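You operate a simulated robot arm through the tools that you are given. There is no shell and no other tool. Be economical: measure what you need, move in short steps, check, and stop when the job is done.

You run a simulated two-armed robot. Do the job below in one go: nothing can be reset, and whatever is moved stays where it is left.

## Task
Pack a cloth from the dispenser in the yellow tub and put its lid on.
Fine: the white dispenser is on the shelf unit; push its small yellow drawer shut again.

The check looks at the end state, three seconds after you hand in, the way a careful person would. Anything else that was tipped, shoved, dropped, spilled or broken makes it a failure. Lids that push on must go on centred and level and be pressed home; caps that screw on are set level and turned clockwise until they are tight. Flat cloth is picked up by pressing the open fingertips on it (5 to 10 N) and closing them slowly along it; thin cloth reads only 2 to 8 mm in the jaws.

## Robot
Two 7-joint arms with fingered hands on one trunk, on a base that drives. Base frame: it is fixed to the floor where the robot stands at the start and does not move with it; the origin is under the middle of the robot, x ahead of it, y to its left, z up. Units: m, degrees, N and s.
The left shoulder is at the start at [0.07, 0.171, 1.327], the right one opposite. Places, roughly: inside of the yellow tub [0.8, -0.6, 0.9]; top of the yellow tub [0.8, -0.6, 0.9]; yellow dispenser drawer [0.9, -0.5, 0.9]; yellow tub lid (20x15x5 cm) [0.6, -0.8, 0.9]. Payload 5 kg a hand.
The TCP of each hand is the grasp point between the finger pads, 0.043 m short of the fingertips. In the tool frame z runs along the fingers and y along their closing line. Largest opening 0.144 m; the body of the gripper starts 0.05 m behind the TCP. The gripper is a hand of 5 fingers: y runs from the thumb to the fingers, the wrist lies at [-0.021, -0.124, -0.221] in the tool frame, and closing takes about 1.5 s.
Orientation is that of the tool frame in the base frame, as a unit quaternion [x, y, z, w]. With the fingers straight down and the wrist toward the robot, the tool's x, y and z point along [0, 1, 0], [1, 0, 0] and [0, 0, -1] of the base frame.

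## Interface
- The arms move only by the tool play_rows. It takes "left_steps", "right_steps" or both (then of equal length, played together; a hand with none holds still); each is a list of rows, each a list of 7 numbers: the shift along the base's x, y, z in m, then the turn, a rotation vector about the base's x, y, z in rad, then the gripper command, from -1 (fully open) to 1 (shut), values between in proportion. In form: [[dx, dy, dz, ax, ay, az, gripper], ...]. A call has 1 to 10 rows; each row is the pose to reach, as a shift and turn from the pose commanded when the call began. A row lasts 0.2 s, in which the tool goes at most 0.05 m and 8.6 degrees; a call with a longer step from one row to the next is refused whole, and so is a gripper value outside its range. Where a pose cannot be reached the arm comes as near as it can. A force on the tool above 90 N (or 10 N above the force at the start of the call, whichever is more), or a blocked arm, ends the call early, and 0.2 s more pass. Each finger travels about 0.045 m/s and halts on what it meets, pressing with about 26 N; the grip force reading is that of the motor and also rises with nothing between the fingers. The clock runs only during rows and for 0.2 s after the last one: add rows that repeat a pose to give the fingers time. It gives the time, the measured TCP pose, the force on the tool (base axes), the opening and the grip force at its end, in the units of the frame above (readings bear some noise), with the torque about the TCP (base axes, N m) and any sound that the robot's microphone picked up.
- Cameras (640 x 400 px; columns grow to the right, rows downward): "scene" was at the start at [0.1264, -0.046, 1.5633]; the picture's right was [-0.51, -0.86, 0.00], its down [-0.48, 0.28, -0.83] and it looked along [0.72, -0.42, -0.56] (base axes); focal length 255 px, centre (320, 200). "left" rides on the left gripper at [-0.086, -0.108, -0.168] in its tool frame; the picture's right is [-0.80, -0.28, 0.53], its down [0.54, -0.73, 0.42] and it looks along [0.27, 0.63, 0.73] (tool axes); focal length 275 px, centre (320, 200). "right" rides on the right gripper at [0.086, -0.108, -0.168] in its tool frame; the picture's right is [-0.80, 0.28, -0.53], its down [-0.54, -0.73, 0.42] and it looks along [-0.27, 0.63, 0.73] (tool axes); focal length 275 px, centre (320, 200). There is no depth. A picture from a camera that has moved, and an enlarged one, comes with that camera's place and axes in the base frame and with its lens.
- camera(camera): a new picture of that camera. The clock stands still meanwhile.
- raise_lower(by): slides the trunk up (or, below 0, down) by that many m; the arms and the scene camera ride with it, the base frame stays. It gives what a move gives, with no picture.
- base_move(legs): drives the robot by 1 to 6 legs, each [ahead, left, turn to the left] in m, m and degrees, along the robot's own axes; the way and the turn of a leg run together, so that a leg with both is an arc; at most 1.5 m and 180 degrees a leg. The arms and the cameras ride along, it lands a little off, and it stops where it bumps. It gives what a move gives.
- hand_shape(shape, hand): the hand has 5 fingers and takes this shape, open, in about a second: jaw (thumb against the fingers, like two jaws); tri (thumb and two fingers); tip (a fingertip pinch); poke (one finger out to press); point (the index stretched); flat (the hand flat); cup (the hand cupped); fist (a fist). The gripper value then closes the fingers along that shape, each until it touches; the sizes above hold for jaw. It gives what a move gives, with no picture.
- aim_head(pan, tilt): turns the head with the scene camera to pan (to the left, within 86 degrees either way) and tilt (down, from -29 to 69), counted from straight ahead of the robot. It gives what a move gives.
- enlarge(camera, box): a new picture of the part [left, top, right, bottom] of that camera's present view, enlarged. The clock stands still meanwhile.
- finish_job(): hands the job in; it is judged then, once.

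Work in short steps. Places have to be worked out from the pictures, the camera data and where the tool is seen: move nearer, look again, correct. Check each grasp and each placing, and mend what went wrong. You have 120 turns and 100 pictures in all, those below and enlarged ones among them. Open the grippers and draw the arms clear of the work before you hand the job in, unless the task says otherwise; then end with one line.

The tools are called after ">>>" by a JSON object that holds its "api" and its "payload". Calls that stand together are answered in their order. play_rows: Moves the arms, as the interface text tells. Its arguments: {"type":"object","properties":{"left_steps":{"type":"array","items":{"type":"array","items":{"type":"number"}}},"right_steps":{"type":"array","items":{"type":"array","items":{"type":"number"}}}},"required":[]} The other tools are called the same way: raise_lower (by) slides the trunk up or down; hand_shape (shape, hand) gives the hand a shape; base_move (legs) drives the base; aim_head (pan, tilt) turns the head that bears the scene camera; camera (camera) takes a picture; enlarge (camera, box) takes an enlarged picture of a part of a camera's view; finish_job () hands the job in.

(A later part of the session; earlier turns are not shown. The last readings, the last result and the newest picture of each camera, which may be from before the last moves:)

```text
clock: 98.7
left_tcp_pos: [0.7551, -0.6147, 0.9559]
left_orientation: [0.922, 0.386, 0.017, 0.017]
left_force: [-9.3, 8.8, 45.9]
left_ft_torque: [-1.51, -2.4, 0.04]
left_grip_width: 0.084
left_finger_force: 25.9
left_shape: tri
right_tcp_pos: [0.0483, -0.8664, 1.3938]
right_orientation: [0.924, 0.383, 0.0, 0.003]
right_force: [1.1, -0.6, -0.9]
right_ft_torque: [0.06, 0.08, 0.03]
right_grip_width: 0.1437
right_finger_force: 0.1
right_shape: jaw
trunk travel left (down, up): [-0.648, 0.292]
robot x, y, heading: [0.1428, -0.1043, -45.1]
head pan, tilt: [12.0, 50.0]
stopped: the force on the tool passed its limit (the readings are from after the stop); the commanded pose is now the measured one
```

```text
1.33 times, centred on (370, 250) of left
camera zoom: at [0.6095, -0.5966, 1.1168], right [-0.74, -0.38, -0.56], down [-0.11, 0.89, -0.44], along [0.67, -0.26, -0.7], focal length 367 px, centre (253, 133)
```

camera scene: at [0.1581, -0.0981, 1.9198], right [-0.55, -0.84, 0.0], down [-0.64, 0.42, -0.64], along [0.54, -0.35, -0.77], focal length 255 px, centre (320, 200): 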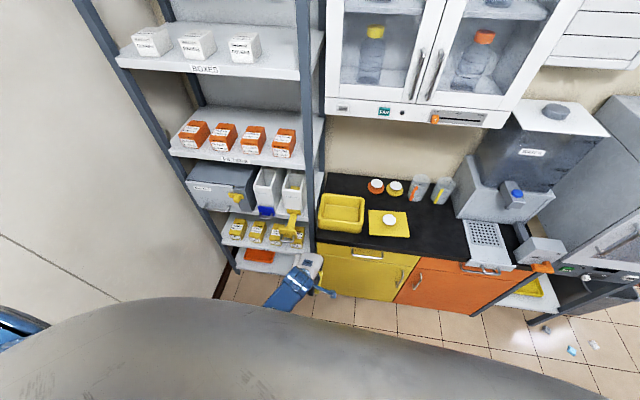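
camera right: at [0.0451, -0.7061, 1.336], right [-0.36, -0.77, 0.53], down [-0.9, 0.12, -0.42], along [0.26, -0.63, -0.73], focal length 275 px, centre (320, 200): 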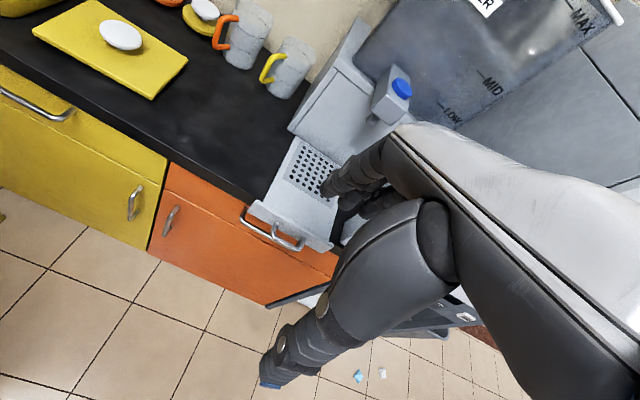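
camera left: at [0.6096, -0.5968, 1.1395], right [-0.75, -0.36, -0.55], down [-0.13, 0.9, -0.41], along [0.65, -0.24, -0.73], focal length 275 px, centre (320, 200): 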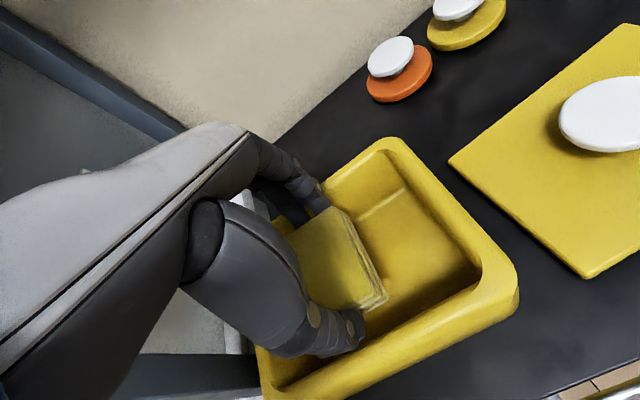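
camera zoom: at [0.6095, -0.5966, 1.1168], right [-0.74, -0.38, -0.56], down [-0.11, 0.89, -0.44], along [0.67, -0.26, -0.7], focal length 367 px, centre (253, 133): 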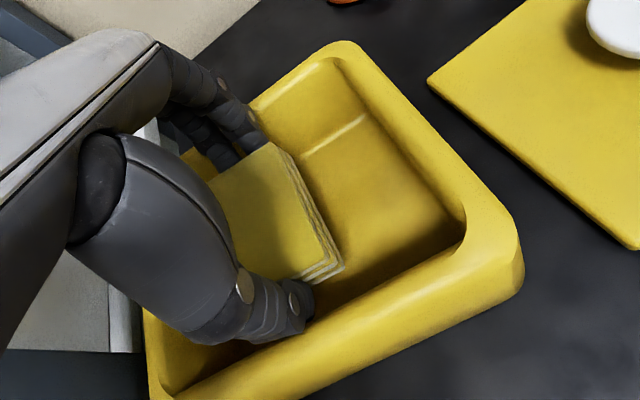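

The fingers press on the tub's back rim: the hand is about 1.4 cm too far forward. I lift 2 cm, shift back and slightly right, and look before lowering again.

>>> {"api": "raise_lower", "payload": {"by": 0.03}}

>>> {"api": "play_rows", "payload": {"left_steps": [[-0.006, 0.006, 0, 0, 0, 0, 0.4], [-0.018, 0.008, 0, -0.01, -0.02, 0, 0.4], [-0.022, 0.008, 0, -0.02, -0.03, 0, 0.4]]}}

>>> {"api": "enlarge", "payload": {"camera": "scene", "box": [270, 150, 430, 270]}}

```text
clock: 99.5
left_tcp_pos: [0.7523, -0.6122, 0.9759]
left_orientation: [0.922, 0.386, 0.014, 0.007]
left_force: [0.3, 0.1, 0.2]
left_ft_torque: [0.01, -0.01, 0.02]
left_grip_width: 0.0839
left_finger_force: 26.2
left_shape: tri
right_tcp_pos: [0.051, -0.868, 1.4231]
right_orientation: [0.924, 0.383, -0.001, 0.002]
right_force: [0.3, 0.7, 0.2]
right_ft_torque: [0.01, 0.0, -0.03]
right_grip_width: 0.1439
right_finger_force: 0.1
right_shape: jaw
trunk travel left (down, up): [-0.678, 0.262]
robot x, y, heading: [0.1432, -0.1038, -45.2]
head pan, tilt: [12.0, 50.0]
```

```text
clock: 100.3
left_tcp_pos: [0.746, -0.5988, 0.979]
left_orientation: [0.921, 0.388, 0.035, 0.023]
left_force: [1.8, -1.3, 1.0]
left_ft_torque: [0.05, 0.06, 0.0]
left_grip_width: 0.0836
left_finger_force: 25.6
left_shape: tri
right_tcp_pos: [0.0504, -0.8684, 1.4211]
right_orientation: [0.924, 0.382, 0.0, 0.001]
right_force: [-0.1, -0.1, 0.9]
right_ft_torque: [0.02, 0.02, -0.01]
right_grip_width: 0.144
right_finger_force: 0.0
right_shape: jaw
trunk travel left (down, up): [-0.678, 0.262]
robot x, y, heading: [0.1443, -0.107, -45.0]
head pan, tilt: [12.0, 50.0]
```

```text
3.33 times, centred on (350, 210) of scene
camera zoom: at [0.2419, -0.1829, 1.7927], right [-0.55, -0.84, 0.0], down [-0.64, 0.42, -0.64], along [0.54, -0.35, -0.77], focal length 849 px, centre (220, 167)
```

zoom: 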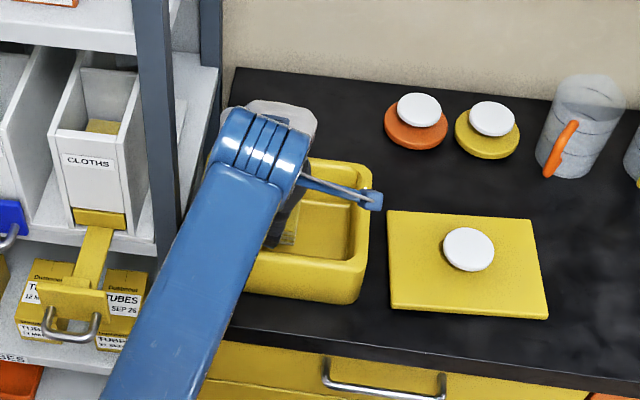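

The hand is now centred front-to-back (f ≈ 0.951) and the tub has not shifted. I lower again with the trunk.

>>> {"api": "raise_lower", "payload": {"by": -0.035}}

```text
clock: 101.1
left_tcp_pos: [0.7429, -0.5962, 0.9526]
left_orientation: [0.921, 0.387, 0.036, 0.03]
left_force: [0.2, 2.6, 66.9]
left_ft_torque: [-1.11, -1.99, 0.4]
left_grip_width: 0.0822
left_finger_force: 26.0
left_shape: tri
right_tcp_pos: [0.0472, -0.863, 1.3904]
right_orientation: [0.924, 0.383, 0.0, 0.004]
right_force: [0.2, -0.4, 0.5]
right_ft_torque: [-0.01, 0.06, -0.01]
right_grip_width: 0.1441
right_finger_force: 0.0
right_shape: jaw
trunk travel left (down, up): [-0.643, 0.297]
robot x, y, heading: [0.1411, -0.1027, -45.1]
head pan, tilt: [12.0, 50.0]
```

Both contacts came at nearly the same height, so this is the tub floor under the fingertips. I ease up 1 cm, then release by opening only slightly.

>>> {"api": "raise_lower", "payload": {"by": 0.012}}

>>> {"api": "play_rows", "payload": {"left_steps": [[0, 0, 0, 0, 0, 0, 0.0], [0, 0, 0, 0, 0, 0, -0.2], [0, 0, 0, 0, 0, 0, -0.35], [0, 0, 0, 0, 0, 0, -0.35]]}}

>>> {"api": "enlarge", "payload": {"camera": "left", "box": [200, 100, 540, 400]}}

```text
clock: 101.7
left_tcp_pos: [0.7419, -0.5966, 0.9543]
left_orientation: [0.921, 0.387, 0.032, 0.023]
left_force: [5.4, -4.6, 20.9]
left_ft_torque: [-0.42, -0.68, 0.18]
left_grip_width: 0.0822
left_finger_force: 26.1
left_shape: tri
right_tcp_pos: [0.0512, -0.8658, 1.3996]
right_orientation: [0.924, 0.382, 0.0, 0.003]
right_force: [-0.7, 0.6, 0.1]
right_ft_torque: [-0.02, 0.0, -0.02]
right_grip_width: 0.144
right_finger_force: 0.0
right_shape: jaw
trunk travel left (down, up): [-0.655, 0.285]
robot x, y, heading: [0.144, -0.1045, -44.9]
head pan, tilt: [12.0, 50.0]
```

```text
clock: 102.7
left_tcp_pos: [0.7427, -0.5976, 0.9538]
left_orientation: [0.921, 0.387, 0.034, 0.023]
left_force: [3.5, -2.3, 28.2]
left_ft_torque: [0.1, -0.28, 0.26]
left_grip_width: 0.0877
left_finger_force: 0.0
left_shape: tri
right_tcp_pos: [0.0499, -0.8669, 1.4013]
right_orientation: [0.924, 0.381, -0.001, 0.002]
right_force: [0.2, 0.5, -0.1]
right_ft_torque: [-0.01, 0.01, -0.02]
right_grip_width: 0.1438
right_finger_force: 0.1
right_shape: jaw
trunk travel left (down, up): [-0.655, 0.285]
robot x, y, heading: [0.1424, -0.1045, -44.9]
head pan, tilt: [12.0, 50.0]
```

```text
1.33 times, centred on (370, 250) of left
camera zoom: at [0.5918, -0.5792, 1.1105], right [-0.72, -0.38, -0.59], down [-0.1, 0.89, -0.45], along [0.69, -0.26, -0.68], focal length 367 px, centre (253, 133)
```

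zoom: 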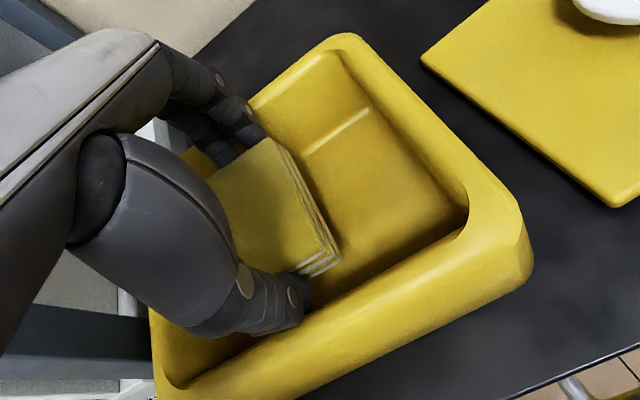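

The grip has let go (no finger force). I raise gently and check that the cloth stays and the tub does not come along.

>>> {"api": "raise_lower", "payload": {"by": 0.03}}

>>> {"api": "enlarge", "payload": {"camera": "left", "box": [200, 100, 540, 400]}}

```text
clock: 103.4
left_tcp_pos: [0.7425, -0.5949, 0.9819]
left_orientation: [0.921, 0.387, 0.033, 0.021]
left_force: [-0.1, 1.1, 0.5]
left_ft_torque: [-0.02, -0.01, -0.02]
left_grip_width: 0.0971
left_finger_force: 0.1
left_shape: tri
right_tcp_pos: [0.0507, -0.8677, 1.4296]
right_orientation: [0.924, 0.382, 0.0, 0.001]
right_force: [0.0, -0.2, 0.3]
right_ft_torque: [-0.01, 0.01, -0.02]
right_grip_width: 0.1441
right_finger_force: 0.1
right_shape: jaw
trunk travel left (down, up): [-0.685, 0.255]
robot x, y, heading: [0.1424, -0.1053, -45.2]
head pan, tilt: [12.0, 50.0]
```

```text
1.33 times, centred on (370, 250) of left
camera zoom: at [0.5919, -0.579, 1.1378], right [-0.72, -0.38, -0.59], down [-0.11, 0.89, -0.44], along [0.69, -0.26, -0.68], focal length 367 px, centre (253, 133)
```

zoom: 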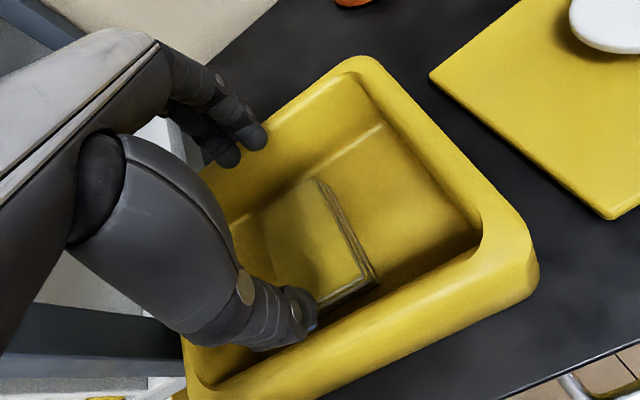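

The cloth lies flat on the tub's floor. I lift the hand out with the trunk, then draw the arm back and over to the drawer side, closing the fingers.

>>> {"api": "raise_lower", "payload": {"by": 0.1}}

>>> {"api": "play_rows", "payload": {"left_steps": [[-0.033, 0.033, 0.015, 0, 0, 0, -0.35], [-0.066, 0.066, 0.03, 0, 0, 0, -0.35], [-0.099, 0.099, 0.05, 0, 0, 0, 0], [-0.132, 0.132, 0.065, 0, 0, 0, 0.3], [-0.166, 0.166, 0.08, 0, 0, 0, 0.6], [-0.136, 0.196, 0.09, 0, 0, 0, 1], [-0.106, 0.226, 0.1, 0, 0, 0, 1], [-0.076, 0.256, 0.1, 0, 0, 0, 1], [-0.046, 0.286, 0.1, 0, 0, 0, 1], [-0.016, 0.316, 0.1, 0, 0, 0, 1]]}}

>>> {"api": "raise_lower", "payload": {"by": -0.22}}

```text
clock: 104.8
left_tcp_pos: [0.741, -0.5951, 1.0797]
left_orientation: [0.921, 0.387, 0.033, 0.02]
left_force: [0.3, -0.8, 0.1]
left_ft_torque: [0.01, -0.01, -0.04]
left_grip_width: 0.0968
left_finger_force: 0.1
left_shape: tri
right_tcp_pos: [0.0522, -0.8688, 1.5294]
right_orientation: [0.924, 0.383, -0.001, 0.0]
right_force: [-0.7, 0.6, -0.2]
right_ft_torque: [0.01, 0.02, -0.04]
right_grip_width: 0.1439
right_finger_force: 0.0
right_shape: jaw
trunk travel left (down, up): [-0.785, 0.155]
robot x, y, heading: [0.1428, -0.1005, -45.2]
head pan, tilt: [12.0, 50.0]
```

```text
refused: row 3 steps farther than a row can; nothing moved
```

```text
clock: 106.2
left_tcp_pos: [0.7417, -0.5975, 0.9513]
left_orientation: [0.921, 0.385, 0.04, 0.038]
left_force: [-9.3, 8.2, 35.5]
left_ft_torque: [-0.74, -1.34, 0.12]
left_grip_width: 0.0868
left_finger_force: 0.0
left_shape: tri
right_tcp_pos: [0.047, -0.8646, 1.3842]
right_orientation: [0.924, 0.384, 0.0, 0.003]
right_force: [-0.1, -0.1, 0.9]
right_ft_torque: [-0.01, 0.01, 0.0]
right_grip_width: 0.1436
right_finger_force: 0.1
right_shape: jaw
trunk travel left (down, up): [-0.638, 0.302]
robot x, y, heading: [0.1408, -0.1038, -45.5]
head pan, tilt: [12.0, 50.0]
stopped: the force on the tool passed its limit (the readings are from after the stop); the commanded pose is now the measured one
```

The row move was refused for an over-long step, and the trunk then lowered the hand back onto the tub until the force limit stopped it. I raise it out again at once and check the tub.

>>> {"api": "raise_lower", "payload": {"by": 0.147}}

>>> {"api": "camera", "payload": {"camera": "left"}}

```text
clock: 108.0
left_tcp_pos: [0.7444, -0.5997, 1.0903]
left_orientation: [0.921, 0.386, 0.037, 0.032]
left_force: [0.7, 0.0, 0.0]
left_ft_torque: [0.01, 0.01, 0.01]
left_grip_width: 0.0967
left_finger_force: 0.1
left_shape: tri
right_tcp_pos: [0.0541, -0.8685, 1.5285]
right_orientation: [0.924, 0.382, -0.001, 0.002]
right_force: [-0.5, 0.8, 0.0]
right_ft_torque: [0.03, -0.02, 0.03]
right_grip_width: 0.144
right_finger_force: 0.0
right_shape: jaw
trunk travel left (down, up): [-0.785, 0.155]
robot x, y, heading: [0.1435, -0.1045, -45.2]
head pan, tilt: [12.0, 50.0]
```

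```text
17 pictures are left
camera left: at [0.5919, -0.5798, 1.2442], right [-0.71, -0.39, -0.59], down [-0.1, 0.88, -0.46], along [0.7, -0.27, -0.66], focal length 275 px, centre (320, 200)
```

left: 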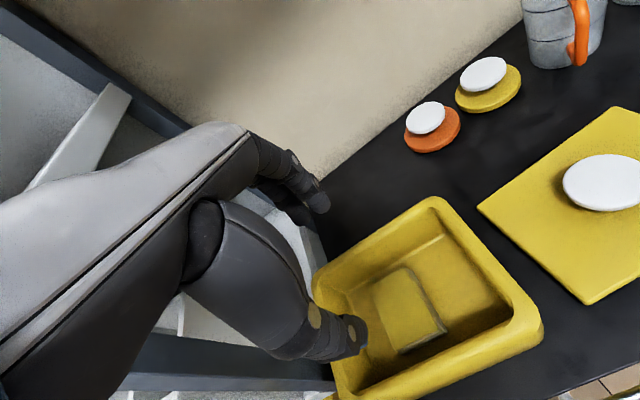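

The tub and cloth are fine, with the cloth flat inside. I draw the arm back and to the left with smaller steps.

>>> {"api": "play_rows", "payload": {"left_steps": [[-0.03, 0.03, 0.01, 0, 0, 0, -0.35], [-0.06, 0.06, 0.02, 0, 0, 0, -0.35], [-0.09, 0.09, 0.03, 0, 0, 0, 0], [-0.12, 0.12, 0.04, 0, 0, 0, 0.3], [-0.15, 0.15, 0.05, 0, 0, 0, 0.6], [-0.17, 0.17, 0.06, 0, 0, 0, 1], [-0.14, 0.2, 0.07, 0, 0, 0, 1], [-0.11, 0.23, 0.08, 0, 0, 0, 1], [-0.08, 0.26, 0.09, 0, 0, 0, 1], [-0.05, 0.29, 0.1, 0, 0, 0, 1]]}}

```text
clock: 110.2
left_tcp_pos: [0.7019, -0.3083, 1.1881]
left_orientation: [0.921, 0.386, 0.034, 0.031]
left_force: [0.9, -1.4, 0.0]
left_ft_torque: [0.02, 0.17, -0.02]
left_grip_width: 0.0
left_finger_force: 26.2
left_shape: tri
right_tcp_pos: [0.0613, -0.8676, 1.5314]
right_orientation: [0.923, 0.384, -0.003, 0.0]
right_force: [1.8, -0.3, -0.1]
right_ft_torque: [-0.02, 0.19, 0.03]
right_grip_width: 0.1438
right_finger_force: 0.0
right_shape: jaw
trunk travel left (down, up): [-0.785, 0.155]
robot x, y, heading: [0.1497, -0.105, -45.1]
head pan, tilt: [12.0, 50.0]
```

Now I pitch the closed hand 65° forward in front of the dispenser, ready to push the drawer.

>>> {"api": "play_rows", "payload": {"left_steps": [[0.0, 0.0, 0, -0.0956, -0.0901, -0.0036, 1], [0.001, 0.01, 0, -0.191, -0.18, -0.007, 1], [0.002, 0.02, 0, -0.287, -0.27, -0.011, 1], [0.003, 0.03, 0, -0.3825, -0.3605, -0.0145, 1], [0.004, 0.04, 0, -0.478, -0.4506, -0.018, 1], [0.005, 0.05, 0, -0.574, -0.541, -0.022, 1], [0.0057, 0.0537, 0, -0.669, -0.631, -0.025, 1], [0.0057, 0.0537, 0, -0.765, -0.721, -0.029, 1]]}}

```text
clock: 112.0
left_tcp_pos: [0.6994, -0.2569, 1.1917]
left_orientation: [0.778, 0.322, 0.207, 0.499]
left_force: [0.0, 0.4, 0.4]
left_ft_torque: [0.03, 0.04, 0.03]
left_grip_width: 0.0
left_finger_force: 26.0
left_shape: tri
right_tcp_pos: [0.0509, -0.8691, 1.5296]
right_orientation: [0.924, 0.382, -0.001, 0.001]
right_force: [-0.6, -0.2, 0.1]
right_ft_torque: [0.02, -0.01, -0.01]
right_grip_width: 0.144
right_finger_force: 0.0
right_shape: jaw
trunk travel left (down, up): [-0.785, 0.155]
robot x, y, heading: [0.1433, -0.1039, -45.0]
head pan, tilt: [12.0, 50.0]
```

The pose is right. I lower the trunk 0.245 m to bring the fingertips level with the drawer front and look.

>>> {"api": "raise_lower", "payload": {"by": -0.245}}

>>> {"api": "camera", "payload": {"camera": "left"}}

>>> {"api": "enlarge", "payload": {"camera": "scene", "box": [200, 150, 360, 270]}}

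```text
clock: 114.5
left_tcp_pos: [0.7005, -0.2586, 0.946]
left_orientation: [0.777, 0.323, 0.208, 0.498]
left_force: [0.3, 0.6, 0.0]
left_ft_torque: [0.0, 0.0, 0.0]
left_grip_width: 0.0001
left_finger_force: 25.7
left_shape: tri
right_tcp_pos: [0.0529, -0.8684, 1.2854]
right_orientation: [0.924, 0.383, -0.001, 0.001]
right_force: [0.7, 1.0, -0.5]
right_ft_torque: [-0.01, 0.01, -0.02]
right_grip_width: 0.1441
right_finger_force: 0.0
right_shape: jaw
trunk travel left (down, up): [-0.54, 0.4]
robot x, y, heading: [0.1443, -0.1039, -45.2]
head pan, tilt: [12.0, 50.0]
```

```text
16 pictures are left
camera left: at [0.4995, -0.1785, 0.9182], right [-0.3, -0.82, -0.48], down [0.44, 0.33, -0.84], along [0.85, -0.46, 0.26], focal length 275 px, centre (320, 200)
```

left: 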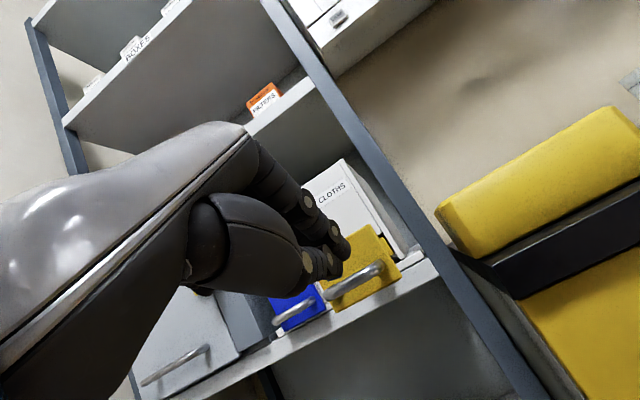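

```text
3.33 times, centred on (280, 210) of scene
camera zoom: at [0.2425, -0.1823, 1.6548], right [-0.55, -0.84, 0.0], down [-0.64, 0.42, -0.64], along [0.54, -0.35, -0.77], focal length 849 px, centre (453, 167)
```

zoom: 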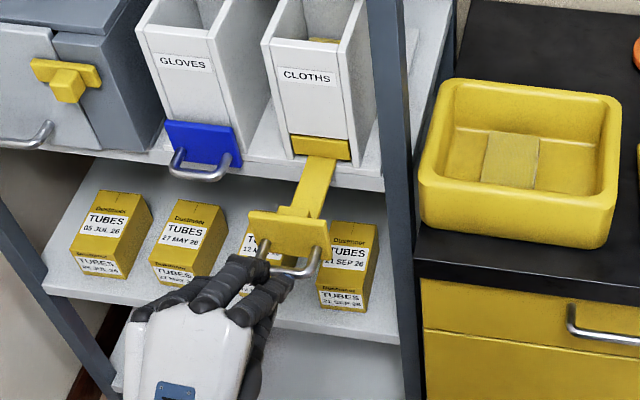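

Fingertips are lined up with the handle's middle (l ≈ 0.313). I lower 1 cm and push forward slowly.

>>> {"api": "play_rows", "payload": {"left_steps": [[0, 0, -0.01, 0, 0, 0, 1], [0.0145, -0.014, -0.01, 0, 0, 0, 1], [0.029, -0.028, -0.01, 0, 0, 0, 1], [0.0435, -0.042, -0.01, 0, 0, 0, 1], [0.058, -0.056, -0.01, 0, 0, 0, 1], [0.0725, -0.07, -0.01, 0, 0, 0, 1]]}}

>>> {"api": "enlarge", "payload": {"camera": "scene", "box": [200, 150, 360, 270]}}

```text
clock: 115.9
left_tcp_pos: [0.7731, -0.3272, 0.9363]
left_orientation: [0.778, 0.323, 0.207, 0.498]
left_force: [-0.6, -0.2, -0.8]
left_ft_torque: [-0.01, 0.01, 0.0]
left_grip_width: 0.0
left_finger_force: 26.0
left_shape: tri
right_tcp_pos: [0.0526, -0.8698, 1.2858]
right_orientation: [0.924, 0.382, 0.0, 0.001]
right_force: [0.8, 0.0, 0.3]
right_ft_torque: [0.01, 0.06, 0.01]
right_grip_width: 0.1438
right_finger_force: 0.1
right_shape: jaw
trunk travel left (down, up): [-0.54, 0.4]
robot x, y, heading: [0.1429, -0.1047, -45.1]
head pan, tilt: [12.0, 50.0]
```

```text
3.33 times, centred on (280, 210) of scene
camera zoom: at [0.2432, -0.183, 1.6547], right [-0.55, -0.84, 0.0], down [-0.64, 0.42, -0.64], along [0.54, -0.35, -0.77], focal length 849 px, centre (453, 167)
```

zoom: 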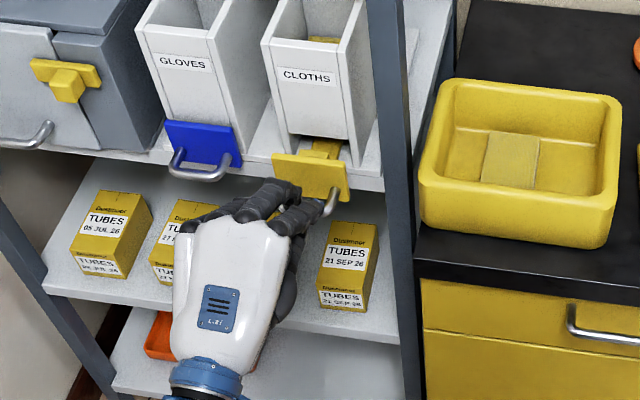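

The drawer is going in. I push on 4.5 cm more in smaller steps.

>>> {"api": "play_rows", "payload": {"left_steps": [[0.0085, -0.008, 0, 0, 0, 0, 1], [0.017, -0.0165, 0, 0, 0, 0, 1], [0.0255, -0.0245, 0, 0, 0, 0, 1], [0.034, -0.033, 0, 0, 0, 0, 1]]}}

```text
clock: 117.0
left_tcp_pos: [0.796, -0.3485, 0.9378]
left_orientation: [0.777, 0.324, 0.207, 0.498]
left_force: [-64.1, 50.5, 20.1]
left_ft_torque: [1.0, 1.38, -0.3]
left_grip_width: 0.0001
left_finger_force: 26.4
left_shape: tri
right_tcp_pos: [0.0478, -0.8634, 1.288]
right_orientation: [0.922, 0.386, 0.0, 0.004]
right_force: [0.9, 0.1, -0.7]
right_ft_torque: [0.05, 0.1, 0.0]
right_grip_width: 0.144
right_finger_force: 0.1
right_shape: jaw
trunk travel left (down, up): [-0.54, 0.4]
robot x, y, heading: [0.1365, -0.1014, -44.7]
head pan, tilt: [12.0, 50.0]
stopped in row 4 (left hand): the force on the tool passed its limit (the readings are from after the stop); the commanded pose is now the measured one
```

Pushing met a firm stop at 82 N, so the drawer is probably home. I back off and check it, and that the dispenser has not shifted.

>>> {"api": "play_rows", "payload": {"left_steps": [[-0.02, 0.02, 0, 0, 0, 0, 1], [-0.05, 0.05, 0, 0, 0, 0, 1], [-0.08, 0.08, 0, 0, 0, 0, 1], [-0.09, 0.09, 0.02, 0, 0, 0, 1]]}}

>>> {"api": "enlarge", "payload": {"camera": "scene", "box": [220, 140, 320, 215]}}

```text
clock: 118.0
left_tcp_pos: [0.7136, -0.2665, 0.9553]
left_orientation: [0.778, 0.324, 0.206, 0.496]
left_force: [0.5, -0.7, -0.1]
left_ft_torque: [-0.03, -0.02, 0.0]
left_grip_width: 0.0
left_finger_force: 25.1
left_shape: tri
right_tcp_pos: [0.0535, -0.8668, 1.2851]
right_orientation: [0.923, 0.384, 0.0, 0.0]
right_force: [-0.1, -0.9, 0.1]
right_ft_torque: [0.03, 0.02, 0.03]
right_grip_width: 0.1439
right_finger_force: 0.0
right_shape: jaw
trunk travel left (down, up): [-0.54, 0.4]
robot x, y, heading: [0.1413, -0.1046, -45.0]
head pan, tilt: [12.0, 50.0]
```

```text
5.33 times, centred on (270, 178) of scene
camera zoom: at [0.242, -0.1819, 1.6545], right [-0.54, -0.84, 0.0], down [-0.64, 0.42, -0.64], along [0.54, -0.35, -0.77], focal length 1359 px, centre (587, 320)
```

zoom: 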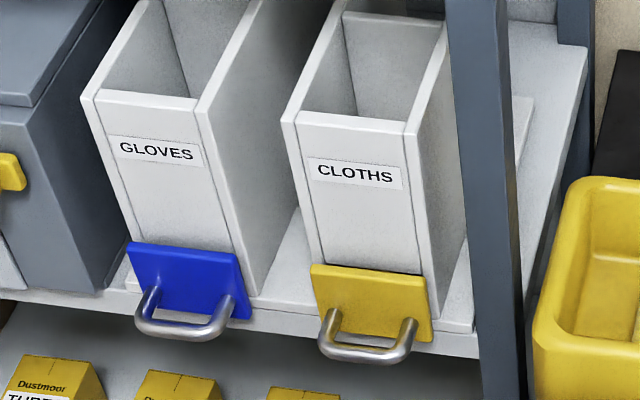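

The drawer is fully shut and flush like the blue one, with the dispenser in place. Now the lid: I bring the right hand across in front of the counter and then over the lid.

>>> {"api": "play_rows", "payload": {"right_steps": [[0.031, 0.031, -0.015, 0, 0, 0, -1], [0.062, 0.062, -0.03, 0, 0, 0, -1], [0.093, 0.093, -0.045, 0, 0, 0, -1], [0.124, 0.124, -0.06, 0, 0, 0, -1], [0.155, 0.155, -0.075, 0, 0, 0, -1], [0.186, 0.186, -0.09, 0, 0, 0, -1], [0.217, 0.217, -0.105, 0, 0, 0, -1], [0.248, 0.248, -0.12, 0, 0, 0, -1], [0.279, 0.279, -0.135, 0, 0, 0, -1], [0.31, 0.31, -0.145, 0, 0, 0, -1]]}}

>>> {"api": "play_rows", "payload": {"right_steps": [[0.03, -0.03, -0.005, 0, 0, 0, -1], [0.06, -0.06, -0.01, 0, 0, 0, -1], [0.09, -0.09, -0.015, 0, 0, 0, -1], [0.12, -0.12, -0.02, 0, 0, 0, -1], [0.15, -0.15, -0.025, 0, 0, 0, -1], [0.18, -0.18, -0.03, 0, 0, 0, -1], [0.21, -0.21, -0.035, 0, 0, 0, -1], [0.22, -0.22, -0.04, 0, 0, 0, -1]]}}

>>> {"api": "camera", "payload": {"camera": "right"}}

>>> {"api": "enlarge", "payload": {"camera": "scene", "box": [300, 130, 460, 250]}}

```text
clock: 120.2
left_tcp_pos: [0.715, -0.2646, 0.9539]
left_orientation: [0.779, 0.325, 0.205, 0.496]
left_force: [0.7, 0.0, -0.2]
left_ft_torque: [-0.02, 0.01, -0.06]
left_grip_width: 0.0002
left_finger_force: 25.8
left_shape: tri
right_tcp_pos: [0.4023, -0.5804, 1.1309]
right_orientation: [0.924, 0.382, -0.002, 0.002]
right_force: [0.3, 0.7, 0.3]
right_ft_torque: [-0.04, 0.03, -0.02]
right_grip_width: 0.1438
right_finger_force: 0.0
right_shape: jaw
right hand out of reach, approached as far as the arm can: row 5, 6, 7, 8, 9, 10
trunk travel left (down, up): [-0.54, 0.4]
robot x, y, heading: [0.1407, -0.1035, -45.0]
head pan, tilt: [12.0, 50.0]
```

```text
clock: 122.0
left_tcp_pos: [0.7137, -0.2661, 0.9552]
left_orientation: [0.779, 0.324, 0.206, 0.496]
left_force: [-0.6, -0.1, -0.8]
left_ft_torque: [0.0, 0.06, -0.01]
left_grip_width: 0.0
left_finger_force: 25.5
left_shape: tri
right_tcp_pos: [0.6205, -0.8008, 1.0895]
right_orientation: [0.924, 0.383, 0.001, 0.001]
right_force: [-0.2, -0.2, 0.0]
right_ft_torque: [0.0, -0.03, 0.0]
right_grip_width: 0.1437
right_finger_force: 0.0
right_shape: jaw
trunk travel left (down, up): [-0.54, 0.4]
robot x, y, heading: [0.1389, -0.1027, -45.1]
head pan, tilt: [12.0, 50.0]
```

```text
12 pictures are left
camera right: at [0.6038, -0.6629, 1.2563], right [-0.36, -0.76, 0.54], down [-0.9, 0.13, -0.42], along [0.26, -0.63, -0.73], focal length 275 px, centre (320, 200)
```

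right: 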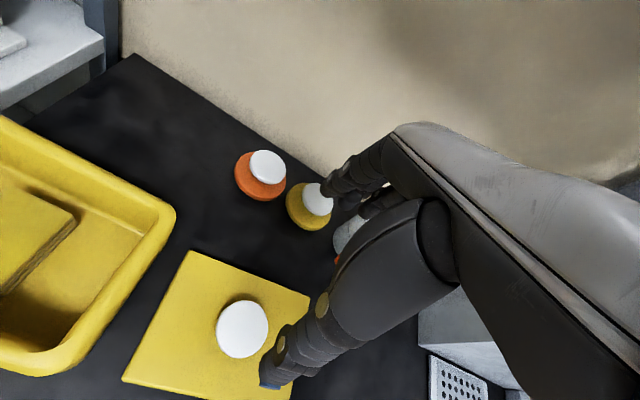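

```text
3.33 times, centred on (380, 190) of scene
camera zoom: at [0.2409, -0.1806, 1.6547], right [-0.54, -0.84, 0.0], down [-0.64, 0.42, -0.64], along [0.54, -0.35, -0.77], focal length 849 px, centre (120, 233)
```

zoom: 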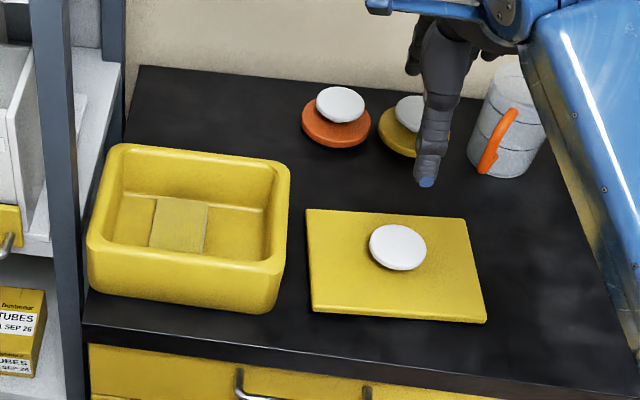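

The knob's centre triangulates to [0.583, -0.782, 0.895]. The lid is turned about 4.5° relative to the tub, to be corrected later. I take the "tri" shape, centre over the knob and descend partway.

>>> {"api": "hand_shape", "payload": {"hand": "right", "shape": "tri"}}

>>> {"api": "play_rows", "payload": {"right_steps": [[-0.02, 0.01, -0.02, 0, 0, 0, -0.8], [-0.0375, 0.0188, -0.05, 0, 0, 0, -0.6], [-0.0375, 0.0188, -0.09, 0, 0, 0, -0.5], [-0.0375, 0.0188, -0.125, 0, 0, 0, -0.5], [-0.0375, 0.0188, -0.14, 0, 0, 0, -0.5]]}}

>>> {"api": "camera", "payload": {"camera": "right"}}

```text
clock: 123.0
left_tcp_pos: [0.7135, -0.2655, 0.9556]
left_orientation: [0.778, 0.324, 0.207, 0.497]
left_force: [-0.9, -1.0, -0.4]
left_ft_torque: [-0.02, 0.02, -0.03]
left_grip_width: 0.0001
left_finger_force: 26.4
left_shape: tri
right_tcp_pos: [0.6209, -0.8006, 1.0891]
right_orientation: [0.924, 0.383, -0.001, 0.001]
right_force: [0.8, 0.2, 0.2]
right_ft_torque: [0.01, 0.0, 0.01]
right_grip_width: 0.1436
right_finger_force: 0.2
right_shape: tri
trunk travel left (down, up): [-0.54, 0.4]
robot x, y, heading: [0.141, -0.1019, -45.0]
head pan, tilt: [12.0, 50.0]
```

```text
clock: 124.2
left_tcp_pos: [0.7144, -0.265, 0.956]
left_orientation: [0.779, 0.324, 0.206, 0.496]
left_force: [-0.5, 0.8, 0.5]
left_ft_torque: [0.03, -0.02, 0.04]
left_grip_width: 0.0001
left_finger_force: 25.9
left_shape: tri
right_tcp_pos: [0.5796, -0.7798, 0.949]
right_orientation: [0.924, 0.383, -0.001, 0.001]
right_force: [0.4, 1.2, 0.6]
right_ft_torque: [0.02, 0.02, -0.03]
right_grip_width: 0.1082
right_finger_force: 0.0
right_shape: tri
trunk travel left (down, up): [-0.54, 0.4]
robot x, y, heading: [0.144, -0.103, -45.4]
head pan, tilt: [12.0, 50.0]
```

```text
10 pictures are left
camera right: at [0.563, -0.6426, 1.1156], right [-0.36, -0.76, 0.54], down [-0.9, 0.13, -0.42], along [0.26, -0.63, -0.73], focal length 275 px, centre (320, 200)
```

right: 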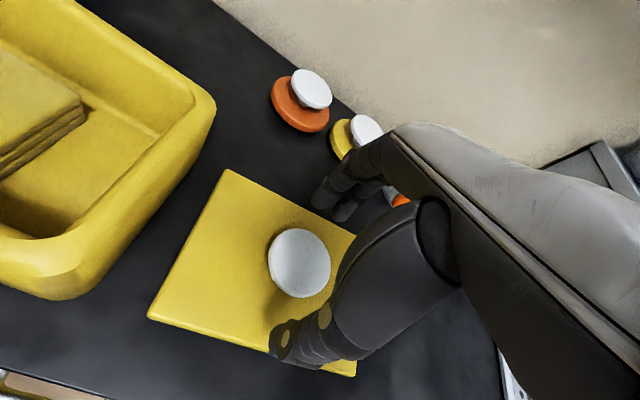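

The fingers straddle the knob. I lower 2 cm and close on it.

>>> {"api": "play_rows", "payload": {"right_steps": [[0.003, -0.001, -0.01, 0, 0, 0, -0.4], [0.003, -0.001, -0.021, 0, 0, 0, -0.2], [0.003, -0.001, -0.021, 0, 0, 0, 0], [0.003, -0.001, -0.021, 0, 0, 0, 0.2], [0.003, -0.001, -0.021, 0, 0, 0, 0.4], [0.003, -0.001, -0.021, 0, 0, 0, 0.6], [0.003, -0.001, -0.021, 0, 0, 0, 0.6]]}}

```text
clock: 125.8
left_tcp_pos: [0.715, -0.264, 0.9543]
left_orientation: [0.778, 0.325, 0.207, 0.496]
left_force: [-0.7, -0.3, -1.0]
left_ft_torque: [0.0, 0.03, -0.02]
left_grip_width: 0.0
left_finger_force: 26.3
left_shape: tri
right_tcp_pos: [0.5839, -0.7806, 0.9276]
right_orientation: [0.924, 0.383, 0.0, 0.001]
right_force: [0.2, -0.2, -0.2]
right_ft_torque: [-0.06, -0.05, 0.01]
right_grip_width: 0.0555
right_finger_force: 25.8
right_shape: tri
trunk travel left (down, up): [-0.54, 0.4]
robot x, y, heading: [0.1419, -0.0997, -44.8]
head pan, tilt: [12.0, 50.0]
```

The knob is gripped at 55 mm, 26 N. I lift the lid 14 cm and look.

>>> {"api": "play_rows", "payload": {"right_steps": [[0, 0, 0.01, 0, 0, 0, 0.6], [0, 0, 0.03, 0, 0, 0, 0.6], [0, 0, 0.06, 0, 0, 0, 0.6], [0, 0, 0.1, 0, 0, 0, 0.6], [0, 0, 0.14, 0, 0, 0, 0.6], [0, 0, 0.14, 0, 0, -0.08, 0.6]]}}

>>> {"api": "camera", "payload": {"camera": "right"}}

```text
clock: 127.2
left_tcp_pos: [0.7145, -0.2652, 0.9552]
left_orientation: [0.779, 0.324, 0.206, 0.496]
left_force: [0.3, -0.4, 0.1]
left_ft_torque: [0.0, 0.01, -0.01]
left_grip_width: 0.0002
left_finger_force: 25.7
left_shape: tri
right_tcp_pos: [0.5847, -0.7806, 1.0684]
right_orientation: [0.938, 0.347, -0.001, 0.001]
right_force: [-0.6, 0.0, -1.7]
right_ft_torque: [0.01, 0.0, -0.02]
right_grip_width: 0.0551
right_finger_force: 25.6
right_shape: tri
trunk travel left (down, up): [-0.54, 0.4]
robot x, y, heading: [0.1409, -0.1037, -45.0]
head pan, tilt: [12.0, 50.0]
```

```text
9 pictures are left
camera right: at [0.579, -0.6425, 1.2354], right [-0.42, -0.73, 0.54], down [-0.88, 0.2, -0.42], along [0.2, -0.65, -0.73], focal length 275 px, centre (320, 200)
```

right: 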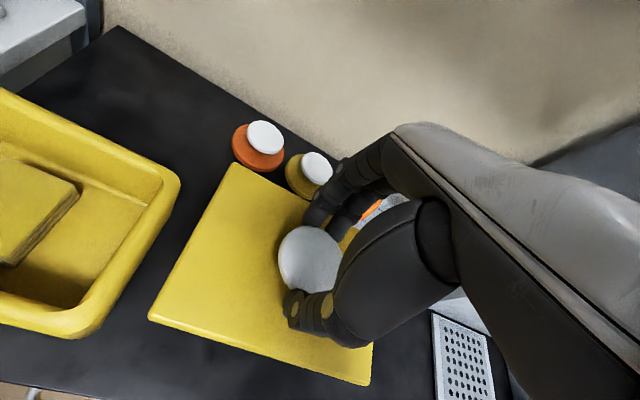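

The lid hangs level and its edges now match the tub's heading (about 47°). The tub centre from both cameras is about [0.735, -0.600], so I carry the lid over it.

>>> {"api": "play_rows", "payload": {"right_steps": [[0.025, 0.03, 0, 0, 0, 0, 0.6], [0.05, 0.06, 0, 0, 0, 0, 0.6], [0.075, 0.09, 0, 0, 0, 0, 0.6], [0.1, 0.12, 0, 0, 0, 0, 0.6], [0.125, 0.15, 0, 0, 0, 0, 0.6], [0.15, 0.18, 0, 0, 0, 0, 0.6], [0.15, 0.18, 0, 0, 0, 0, 0.6]]}}

>>> {"api": "play_rows", "payload": {"right_steps": [[0, 0, -0.015, 0, 0, 0, 0.6], [0, 0, -0.03, 0, 0, 0, 0.6], [0, 0, -0.03, 0, 0, 0, 0.6]]}}

>>> {"api": "camera", "payload": {"camera": "right"}}

>>> {"api": "enlarge", "payload": {"camera": "scene", "box": [290, 140, 410, 230]}}

```text
clock: 128.8
left_tcp_pos: [0.7129, -0.2671, 0.955]
left_orientation: [0.779, 0.324, 0.207, 0.496]
left_force: [-0.1, -0.4, -0.3]
left_ft_torque: [0.0, -0.03, 0.02]
left_grip_width: 0.0
left_finger_force: 25.8
left_shape: tri
right_tcp_pos: [0.7321, -0.6085, 1.0691]
right_orientation: [0.939, 0.345, -0.002, 0.002]
right_force: [0.1, -0.1, -1.1]
right_ft_torque: [0.01, -0.02, 0.03]
right_grip_width: 0.0556
right_finger_force: 26.0
right_shape: tri
trunk travel left (down, up): [-0.54, 0.4]
robot x, y, heading: [0.1417, -0.1035, -44.9]
head pan, tilt: [12.0, 50.0]
```

```text
clock: 129.6
left_tcp_pos: [0.7143, -0.2661, 0.9547]
left_orientation: [0.779, 0.323, 0.205, 0.496]
left_force: [0.6, -0.1, -0.5]
left_ft_torque: [-0.03, 0.0, -0.01]
left_grip_width: 0.0001
left_finger_force: 25.8
left_shape: tri
right_tcp_pos: [0.7319, -0.625, 1.0514]
right_orientation: [0.94, 0.34, -0.003, 0.017]
right_force: [-0.9, 0.1, -1.2]
right_ft_torque: [-0.02, 0.01, 0.0]
right_grip_width: 0.0555
right_finger_force: 25.8
right_shape: tri
trunk travel left (down, up): [-0.54, 0.4]
robot x, y, heading: [0.1413, -0.0999, -45.3]
head pan, tilt: [12.0, 50.0]
```

```text
8 pictures are left
camera right: at [0.727, -0.4811, 1.2135], right [-0.43, -0.71, 0.56], down [-0.88, 0.2, -0.43], along [0.2, -0.68, -0.71], focal length 275 px, centre (320, 200)
```

right: 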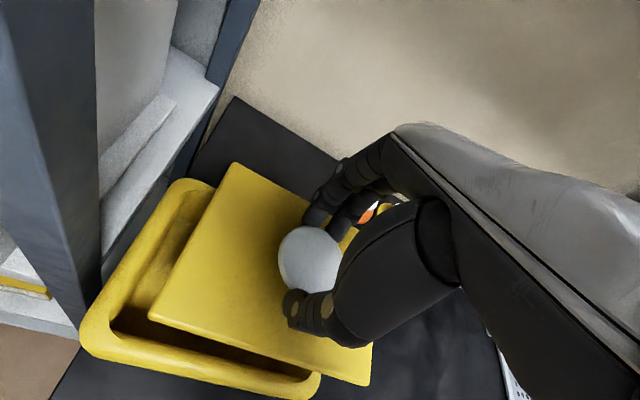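

```text
4.44 times, centred on (350, 185) of scene
camera zoom: at [0.2416, -0.18, 1.6547], right [-0.54, -0.84, 0.0], down [-0.64, 0.42, -0.64], along [0.54, -0.35, -0.77], focal length 1132 px, centre (187, 267)
```

zoom: 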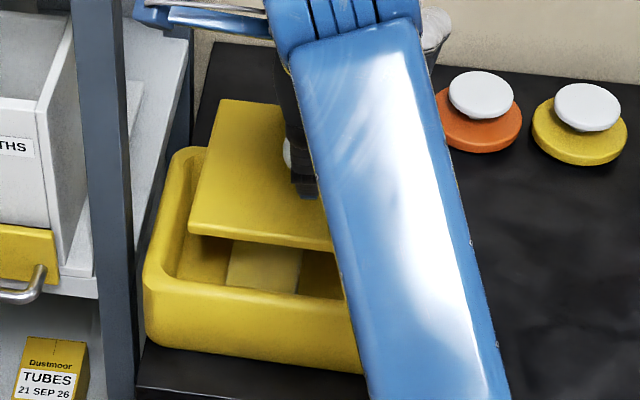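

The right arm is at its reach limit here and drifts (y −0.625, slight tilt). I move the lid 10 cm back to the right, then shift the base 10 cm left so the arm reaches comfortably.

>>> {"api": "play_rows", "payload": {"right_steps": [[-0.024, -0.015, 0.01, 0, 0, 0, 0.6], [-0.048, -0.03, 0.02, 0, 0, 0, 0.6], [-0.07, -0.05, 0.03, 0, 0, 0, 0.6]]}}

>>> {"api": "base_move", "payload": {"legs": [[0.0, 0.1, 0]]}}

```text
clock: 130.3
left_tcp_pos: [0.7132, -0.2647, 0.9552]
left_orientation: [0.778, 0.324, 0.207, 0.496]
left_force: [0.1, -0.5, 0.3]
left_ft_torque: [-0.01, -0.03, 0.01]
left_grip_width: 0.0
left_finger_force: 26.0
left_shape: tri
right_tcp_pos: [0.6638, -0.6583, 1.0739]
right_orientation: [0.938, 0.346, -0.001, 0.005]
right_force: [0.1, -0.6, -1.8]
right_ft_torque: [-0.01, -0.01, 0.04]
right_grip_width: 0.0554
right_finger_force: 26.7
right_shape: tri
trunk travel left (down, up): [-0.54, 0.4]
robot x, y, heading: [0.1419, -0.0981, -44.8]
head pan, tilt: [12.0, 50.0]
```

```text
clock: 131.5
left_tcp_pos: [0.7823, -0.1968, 0.9552]
left_orientation: [0.779, 0.324, 0.206, 0.496]
left_force: [-0.2, -0.5, -0.4]
left_ft_torque: [-0.02, 0.03, -0.02]
left_grip_width: 0.0
left_finger_force: 26.0
left_shape: tri
right_tcp_pos: [0.7329, -0.5913, 1.0713]
right_orientation: [0.939, 0.344, -0.002, 0.006]
right_force: [-0.1, 0.3, -1.3]
right_ft_torque: [0.01, 0.01, -0.02]
right_grip_width: 0.0556
right_finger_force: 26.3
right_shape: tri
trunk travel left (down, up): [-0.54, 0.4]
robot x, y, heading: [0.2096, -0.033, -45.1]
head pan, tilt: [12.0, 50.0]
```

The base moved well and nothing touched. I set the lid at the tub centre, remove the small tilt and lower to about 1 cm above the rim.

>>> {"api": "play_rows", "payload": {"right_steps": [[0.002, -0.0087, -0.015, 0.0126, 0, 0, 0.6], [0.002, -0.0087, -0.03, 0.0126, 0, 0, 0.6], [0.002, -0.0087, -0.045, 0.0126, 0, 0, 0.6], [0.002, -0.0087, -0.045, 0.0126, 0, 0, 0.6]]}}

>>> {"api": "camera", "payload": {"camera": "right"}}

>>> {"api": "enlarge", "payload": {"camera": "scene", "box": [320, 140, 440, 230]}}

```text
clock: 132.5
left_tcp_pos: [0.7817, -0.1971, 0.9552]
left_orientation: [0.778, 0.324, 0.207, 0.496]
left_force: [-1.3, -0.3, 0.5]
left_ft_torque: [0.02, 0.01, -0.01]
left_grip_width: 0.0
left_finger_force: 25.7
left_shape: tri
right_tcp_pos: [0.733, -0.6129, 1.0365]
right_orientation: [0.94, 0.342, -0.002, 0.009]
right_force: [-0.5, 0.3, -0.8]
right_ft_torque: [0.02, 0.01, 0.0]
right_grip_width: 0.0552
right_finger_force: 25.8
right_shape: tri
trunk travel left (down, up): [-0.54, 0.4]
robot x, y, heading: [0.2098, -0.0359, -44.8]
head pan, tilt: [12.0, 50.0]
```

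```text
6 pictures are left
camera right: at [0.7279, -0.4707, 1.2008], right [-0.43, -0.72, 0.55], down [-0.88, 0.2, -0.43], along [0.2, -0.67, -0.72], focal length 275 px, centre (320, 200)
```

right: 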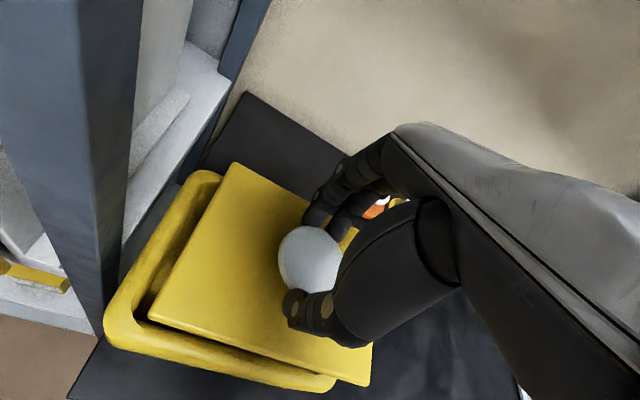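

```text
4.44 times, centred on (380, 185) of scene
camera zoom: at [0.3094, -0.1128, 1.6547], right [-0.55, -0.84, 0.0], down [-0.64, 0.42, -0.64], along [0.54, -0.35, -0.77], focal length 1132 px, centre (53, 267)
```

zoom: 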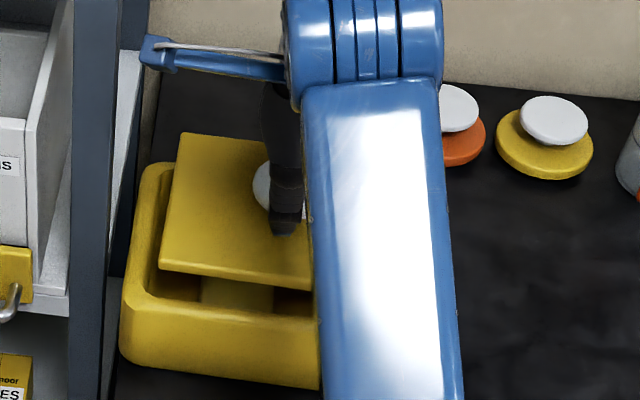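

Lowering with the arm drifts again, since the arm posture is limited, while the earlier posture held exactly. I go back up to that posture at the target and lower with the trunk instead.

>>> {"api": "play_rows", "payload": {"right_steps": [[0.001, 0.006, 0.015, 0, 0, 0, 0.6], [0.002, 0.013, 0.035, 0, 0, 0, 0.6], [0.002, 0.013, 0.035, 0, 0, 0, 0.6]]}}

>>> {"api": "raise_lower", "payload": {"by": -0.04}}

```text
clock: 133.5
left_tcp_pos: [0.7819, -0.1953, 0.9547]
left_orientation: [0.778, 0.323, 0.206, 0.497]
left_force: [0.7, 0.1, -0.3]
left_ft_torque: [-0.03, -0.04, -0.01]
left_grip_width: 0.0
left_finger_force: 26.0
left_shape: tri
right_tcp_pos: [0.7146, -0.6123, 1.0507]
right_orientation: [0.942, 0.336, -0.024, 0.009]
right_force: [0.5, -0.2, -1.0]
right_ft_torque: [0.02, -0.01, 0.04]
right_grip_width: 0.0552
right_finger_force: 25.5
right_shape: tri
trunk travel left (down, up): [-0.54, 0.4]
robot x, y, heading: [0.2106, -0.0371, -45.1]
head pan, tilt: [12.0, 50.0]
stopped in row 3 (right hand): the arm was blocked; the commanded pose is now the measured one
```

```text
clock: 134.3
left_tcp_pos: [0.7819, -0.1961, 0.9152]
left_orientation: [0.778, 0.325, 0.207, 0.496]
left_force: [0.3, -0.2, -0.3]
left_ft_torque: [-0.02, -0.03, -0.01]
left_grip_width: 0.0
left_finger_force: 25.9
left_shape: tri
right_tcp_pos: [0.715, -0.6122, 1.011]
right_orientation: [0.942, 0.335, -0.023, 0.009]
right_force: [-0.7, -0.2, 6.7]
right_ft_torque: [0.07, -0.07, -0.03]
right_grip_width: 0.0557
right_finger_force: 25.7
right_shape: tri
trunk travel left (down, up): [-0.5, 0.44]
robot x, y, heading: [0.2139, -0.0354, -45.1]
head pan, tilt: [12.0, 50.0]
```

Something blocked the arm: the stub on the right wrist points left, right where the shelf upright stands. The lid now rests lightly on the rim about 2 cm off, so I release it there, rise, and re-grip with the hand yawed 60° to turn the stub away.

>>> {"api": "play_rows", "payload": {"right_steps": [[0, 0, -0.002, 0, 0, 0, 0.3], [0, 0, -0.002, 0, 0, 0, 0], [0, 0, -0.002, 0, 0, 0, -0.3], [0, 0, -0.002, 0, 0, 0, -0.6]]}}

>>> {"api": "raise_lower", "payload": {"by": 0.07}}

>>> {"api": "camera", "payload": {"camera": "right"}}

```text
clock: 135.3
left_tcp_pos: [0.7816, -0.1964, 0.916]
left_orientation: [0.778, 0.325, 0.207, 0.496]
left_force: [0.1, 0.1, -0.2]
left_ft_torque: [0.01, -0.05, -0.03]
left_grip_width: 0.0
left_finger_force: 25.7
left_shape: tri
right_tcp_pos: [0.7147, -0.6132, 1.0088]
right_orientation: [0.942, 0.334, -0.024, 0.01]
right_force: [0.1, 0.0, -0.3]
right_ft_torque: [-0.02, -0.01, 0.0]
right_grip_width: 0.1084
right_finger_force: 0.0
right_shape: tri
trunk travel left (down, up): [-0.5, 0.44]
robot x, y, heading: [0.213, -0.0329, -45.0]
head pan, tilt: [12.0, 50.0]
```

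```text
clock: 136.4
left_tcp_pos: [0.7828, -0.1964, 0.9859]
left_orientation: [0.779, 0.324, 0.206, 0.496]
left_force: [0.4, 0.8, 0.0]
left_ft_torque: [0.0, -0.02, 0.01]
left_grip_width: 0.0
left_finger_force: 25.8
left_shape: tri
right_tcp_pos: [0.7143, -0.6133, 1.0778]
right_orientation: [0.942, 0.335, -0.025, 0.009]
right_force: [-0.8, 0.2, 0.1]
right_ft_torque: [-0.03, 0.01, 0.04]
right_grip_width: 0.1151
right_finger_force: 0.0
right_shape: tri
trunk travel left (down, up): [-0.57, 0.37]
robot x, y, heading: [0.2091, -0.034, -45.3]
head pan, tilt: [12.0, 50.0]
```

```text
4 pictures are left
camera right: at [0.7177, -0.4695, 1.2407], right [-0.42, -0.7, 0.58], down [-0.9, 0.21, -0.39], along [0.16, -0.68, -0.72], focal length 275 px, centre (320, 200)
```

right: 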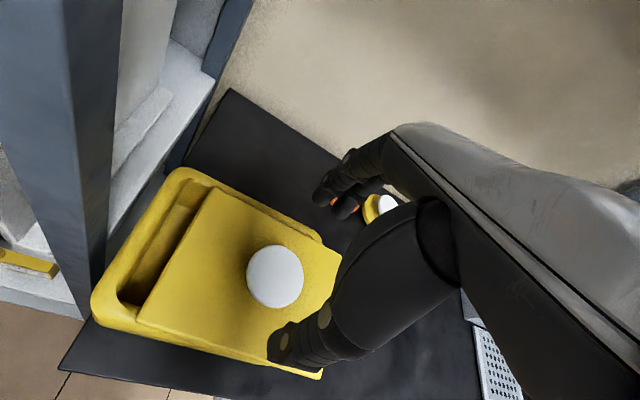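

The lid rests stably on the tub; knob at [0.713, -0.613], tub centre at [0.7365, -0.5995], so it must move about 2.7 cm left and turn about +2°. I yaw the open hand by 66° above the knob.

>>> {"api": "play_rows", "payload": {"right_steps": [[0, 0, 0.015, 0.0067, -0.002, 0.143, -0.6], [0, 0, 0.02, 0.0133, -0.004, 0.286, -0.6], [0, 0, 0.02, 0.02, -0.006, 0.429, -0.6], [0, 0, 0.02, 0.0267, -0.0085, 0.5725, -0.6], [0, 0, 0.02, 0.0333, -0.0106, 0.7156, -0.6], [0, 0, 0.02, 0.04, -0.0128, 0.8588, -0.6], [0, 0, 0.02, 0.0466, -0.0149, 1.002, -0.6], [-0.001, 0, 0.02, 0.0533, -0.017, 1.145, -0.6], [-0.001, 0, 0.02, 0.0533, -0.017, 1.145, -0.6]]}}

```text
clock: 138.4
left_tcp_pos: [0.7834, -0.1976, 0.9868]
left_orientation: [0.779, 0.324, 0.206, 0.496]
left_force: [0.4, 0.4, 0.0]
left_ft_torque: [-0.01, -0.04, -0.03]
left_grip_width: 0.0001
left_finger_force: 26.0
left_shape: tri
right_tcp_pos: [0.7153, -0.6092, 1.099]
right_orientation: [0.609, 0.793, 0.001, -0.002]
right_force: [0.3, -0.4, 0.3]
right_ft_torque: [0.03, 0.03, -0.01]
right_grip_width: 0.1148
right_finger_force: 0.2
right_shape: tri
trunk travel left (down, up): [-0.57, 0.37]
robot x, y, heading: [0.2097, -0.0332, -44.9]
head pan, tilt: [12.0, 50.0]
```

The yaw is exact and free. I descend over the knob and close.

>>> {"api": "play_rows", "payload": {"right_steps": [[-0.002, -0.004, -0.03, 0, 0, 0, -0.5], [-0.002, -0.004, -0.06, 0, 0, 0, -0.5], [-0.002, -0.004, -0.088, 0, 0, 0, -0.4], [-0.002, -0.004, -0.088, 0, 0, 0, -0.1], [-0.002, -0.004, -0.088, 0, 0, 0, 0.1], [-0.002, -0.004, -0.088, 0, 0, 0, 0.3], [-0.002, -0.004, -0.088, 0, 0, 0, 0.5], [-0.002, -0.004, -0.088, 0, 0, 0, 0.6]]}}

```text
clock: 140.2
left_tcp_pos: [0.782, -0.197, 0.9856]
left_orientation: [0.778, 0.325, 0.207, 0.496]
left_force: [0.7, -0.2, -0.2]
left_ft_torque: [-0.01, 0.0, -0.02]
left_grip_width: 0.0
left_finger_force: 25.6
left_shape: tri
right_tcp_pos: [0.7133, -0.6144, 1.0107]
right_orientation: [0.609, 0.793, 0.002, -0.003]
right_force: [-0.1, 0.4, -0.2]
right_ft_torque: [0.02, 0.04, -0.01]
right_grip_width: 0.0551
right_finger_force: 26.3
right_shape: tri
trunk travel left (down, up): [-0.57, 0.37]
robot x, y, heading: [0.2101, -0.0373, -44.9]
head pan, tilt: [12.0, 50.0]
```

Gripped again at 55 mm with no drift. I lift 2.5 cm, shift to the tub centre and turn +2°.

>>> {"api": "play_rows", "payload": {"right_steps": [[0, 0, 0.012, 0, 0, 0, 0.6], [0, 0, 0.025, 0, 0, 0, 0.6], [0.012, 0.0075, 0.025, 0, 0, 0.018, 0.6], [0.0232, 0.0149, 0.025, 0, 0, 0.035, 0.6], [0.0232, 0.0149, 0.025, 0, 0, 0.035, 0.6]]}}

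>>> {"api": "enlarge", "payload": {"camera": "scene", "box": [310, 130, 450, 235]}}

```text
clock: 141.4
left_tcp_pos: [0.7814, -0.1973, 0.9855]
left_orientation: [0.779, 0.323, 0.205, 0.496]
left_force: [0.5, -0.2, 0.2]
left_ft_torque: [0.0, 0.01, 0.03]
left_grip_width: 0.0001
left_finger_force: 26.3
left_shape: tri
right_tcp_pos: [0.7353, -0.5993, 1.0365]
right_orientation: [0.595, 0.803, 0.002, -0.002]
right_force: [-0.1, 0.4, -0.7]
right_ft_torque: [0.01, 0.0, 0.0]
right_grip_width: 0.0553
right_finger_force: 25.8
right_shape: tri
trunk travel left (down, up): [-0.57, 0.37]
robot x, y, heading: [0.2106, -0.036, -44.8]
head pan, tilt: [12.0, 50.0]
```

```text
3.81 times, centred on (380, 182) of scene
camera zoom: at [0.3093, -0.1124, 1.6847], right [-0.55, -0.84, 0.0], down [-0.64, 0.42, -0.64], along [0.54, -0.35, -0.77], focal length 971 px, centre (91, 267)
```

zoom: 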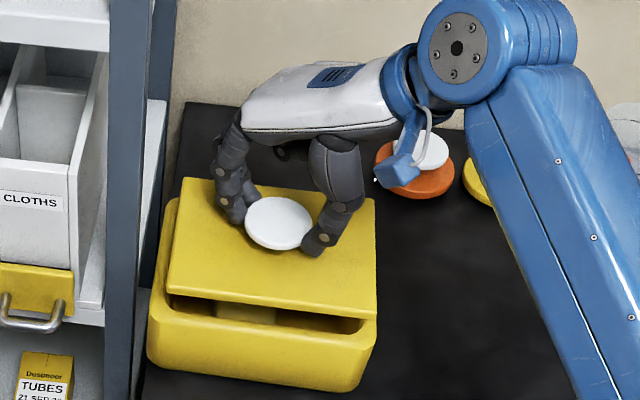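

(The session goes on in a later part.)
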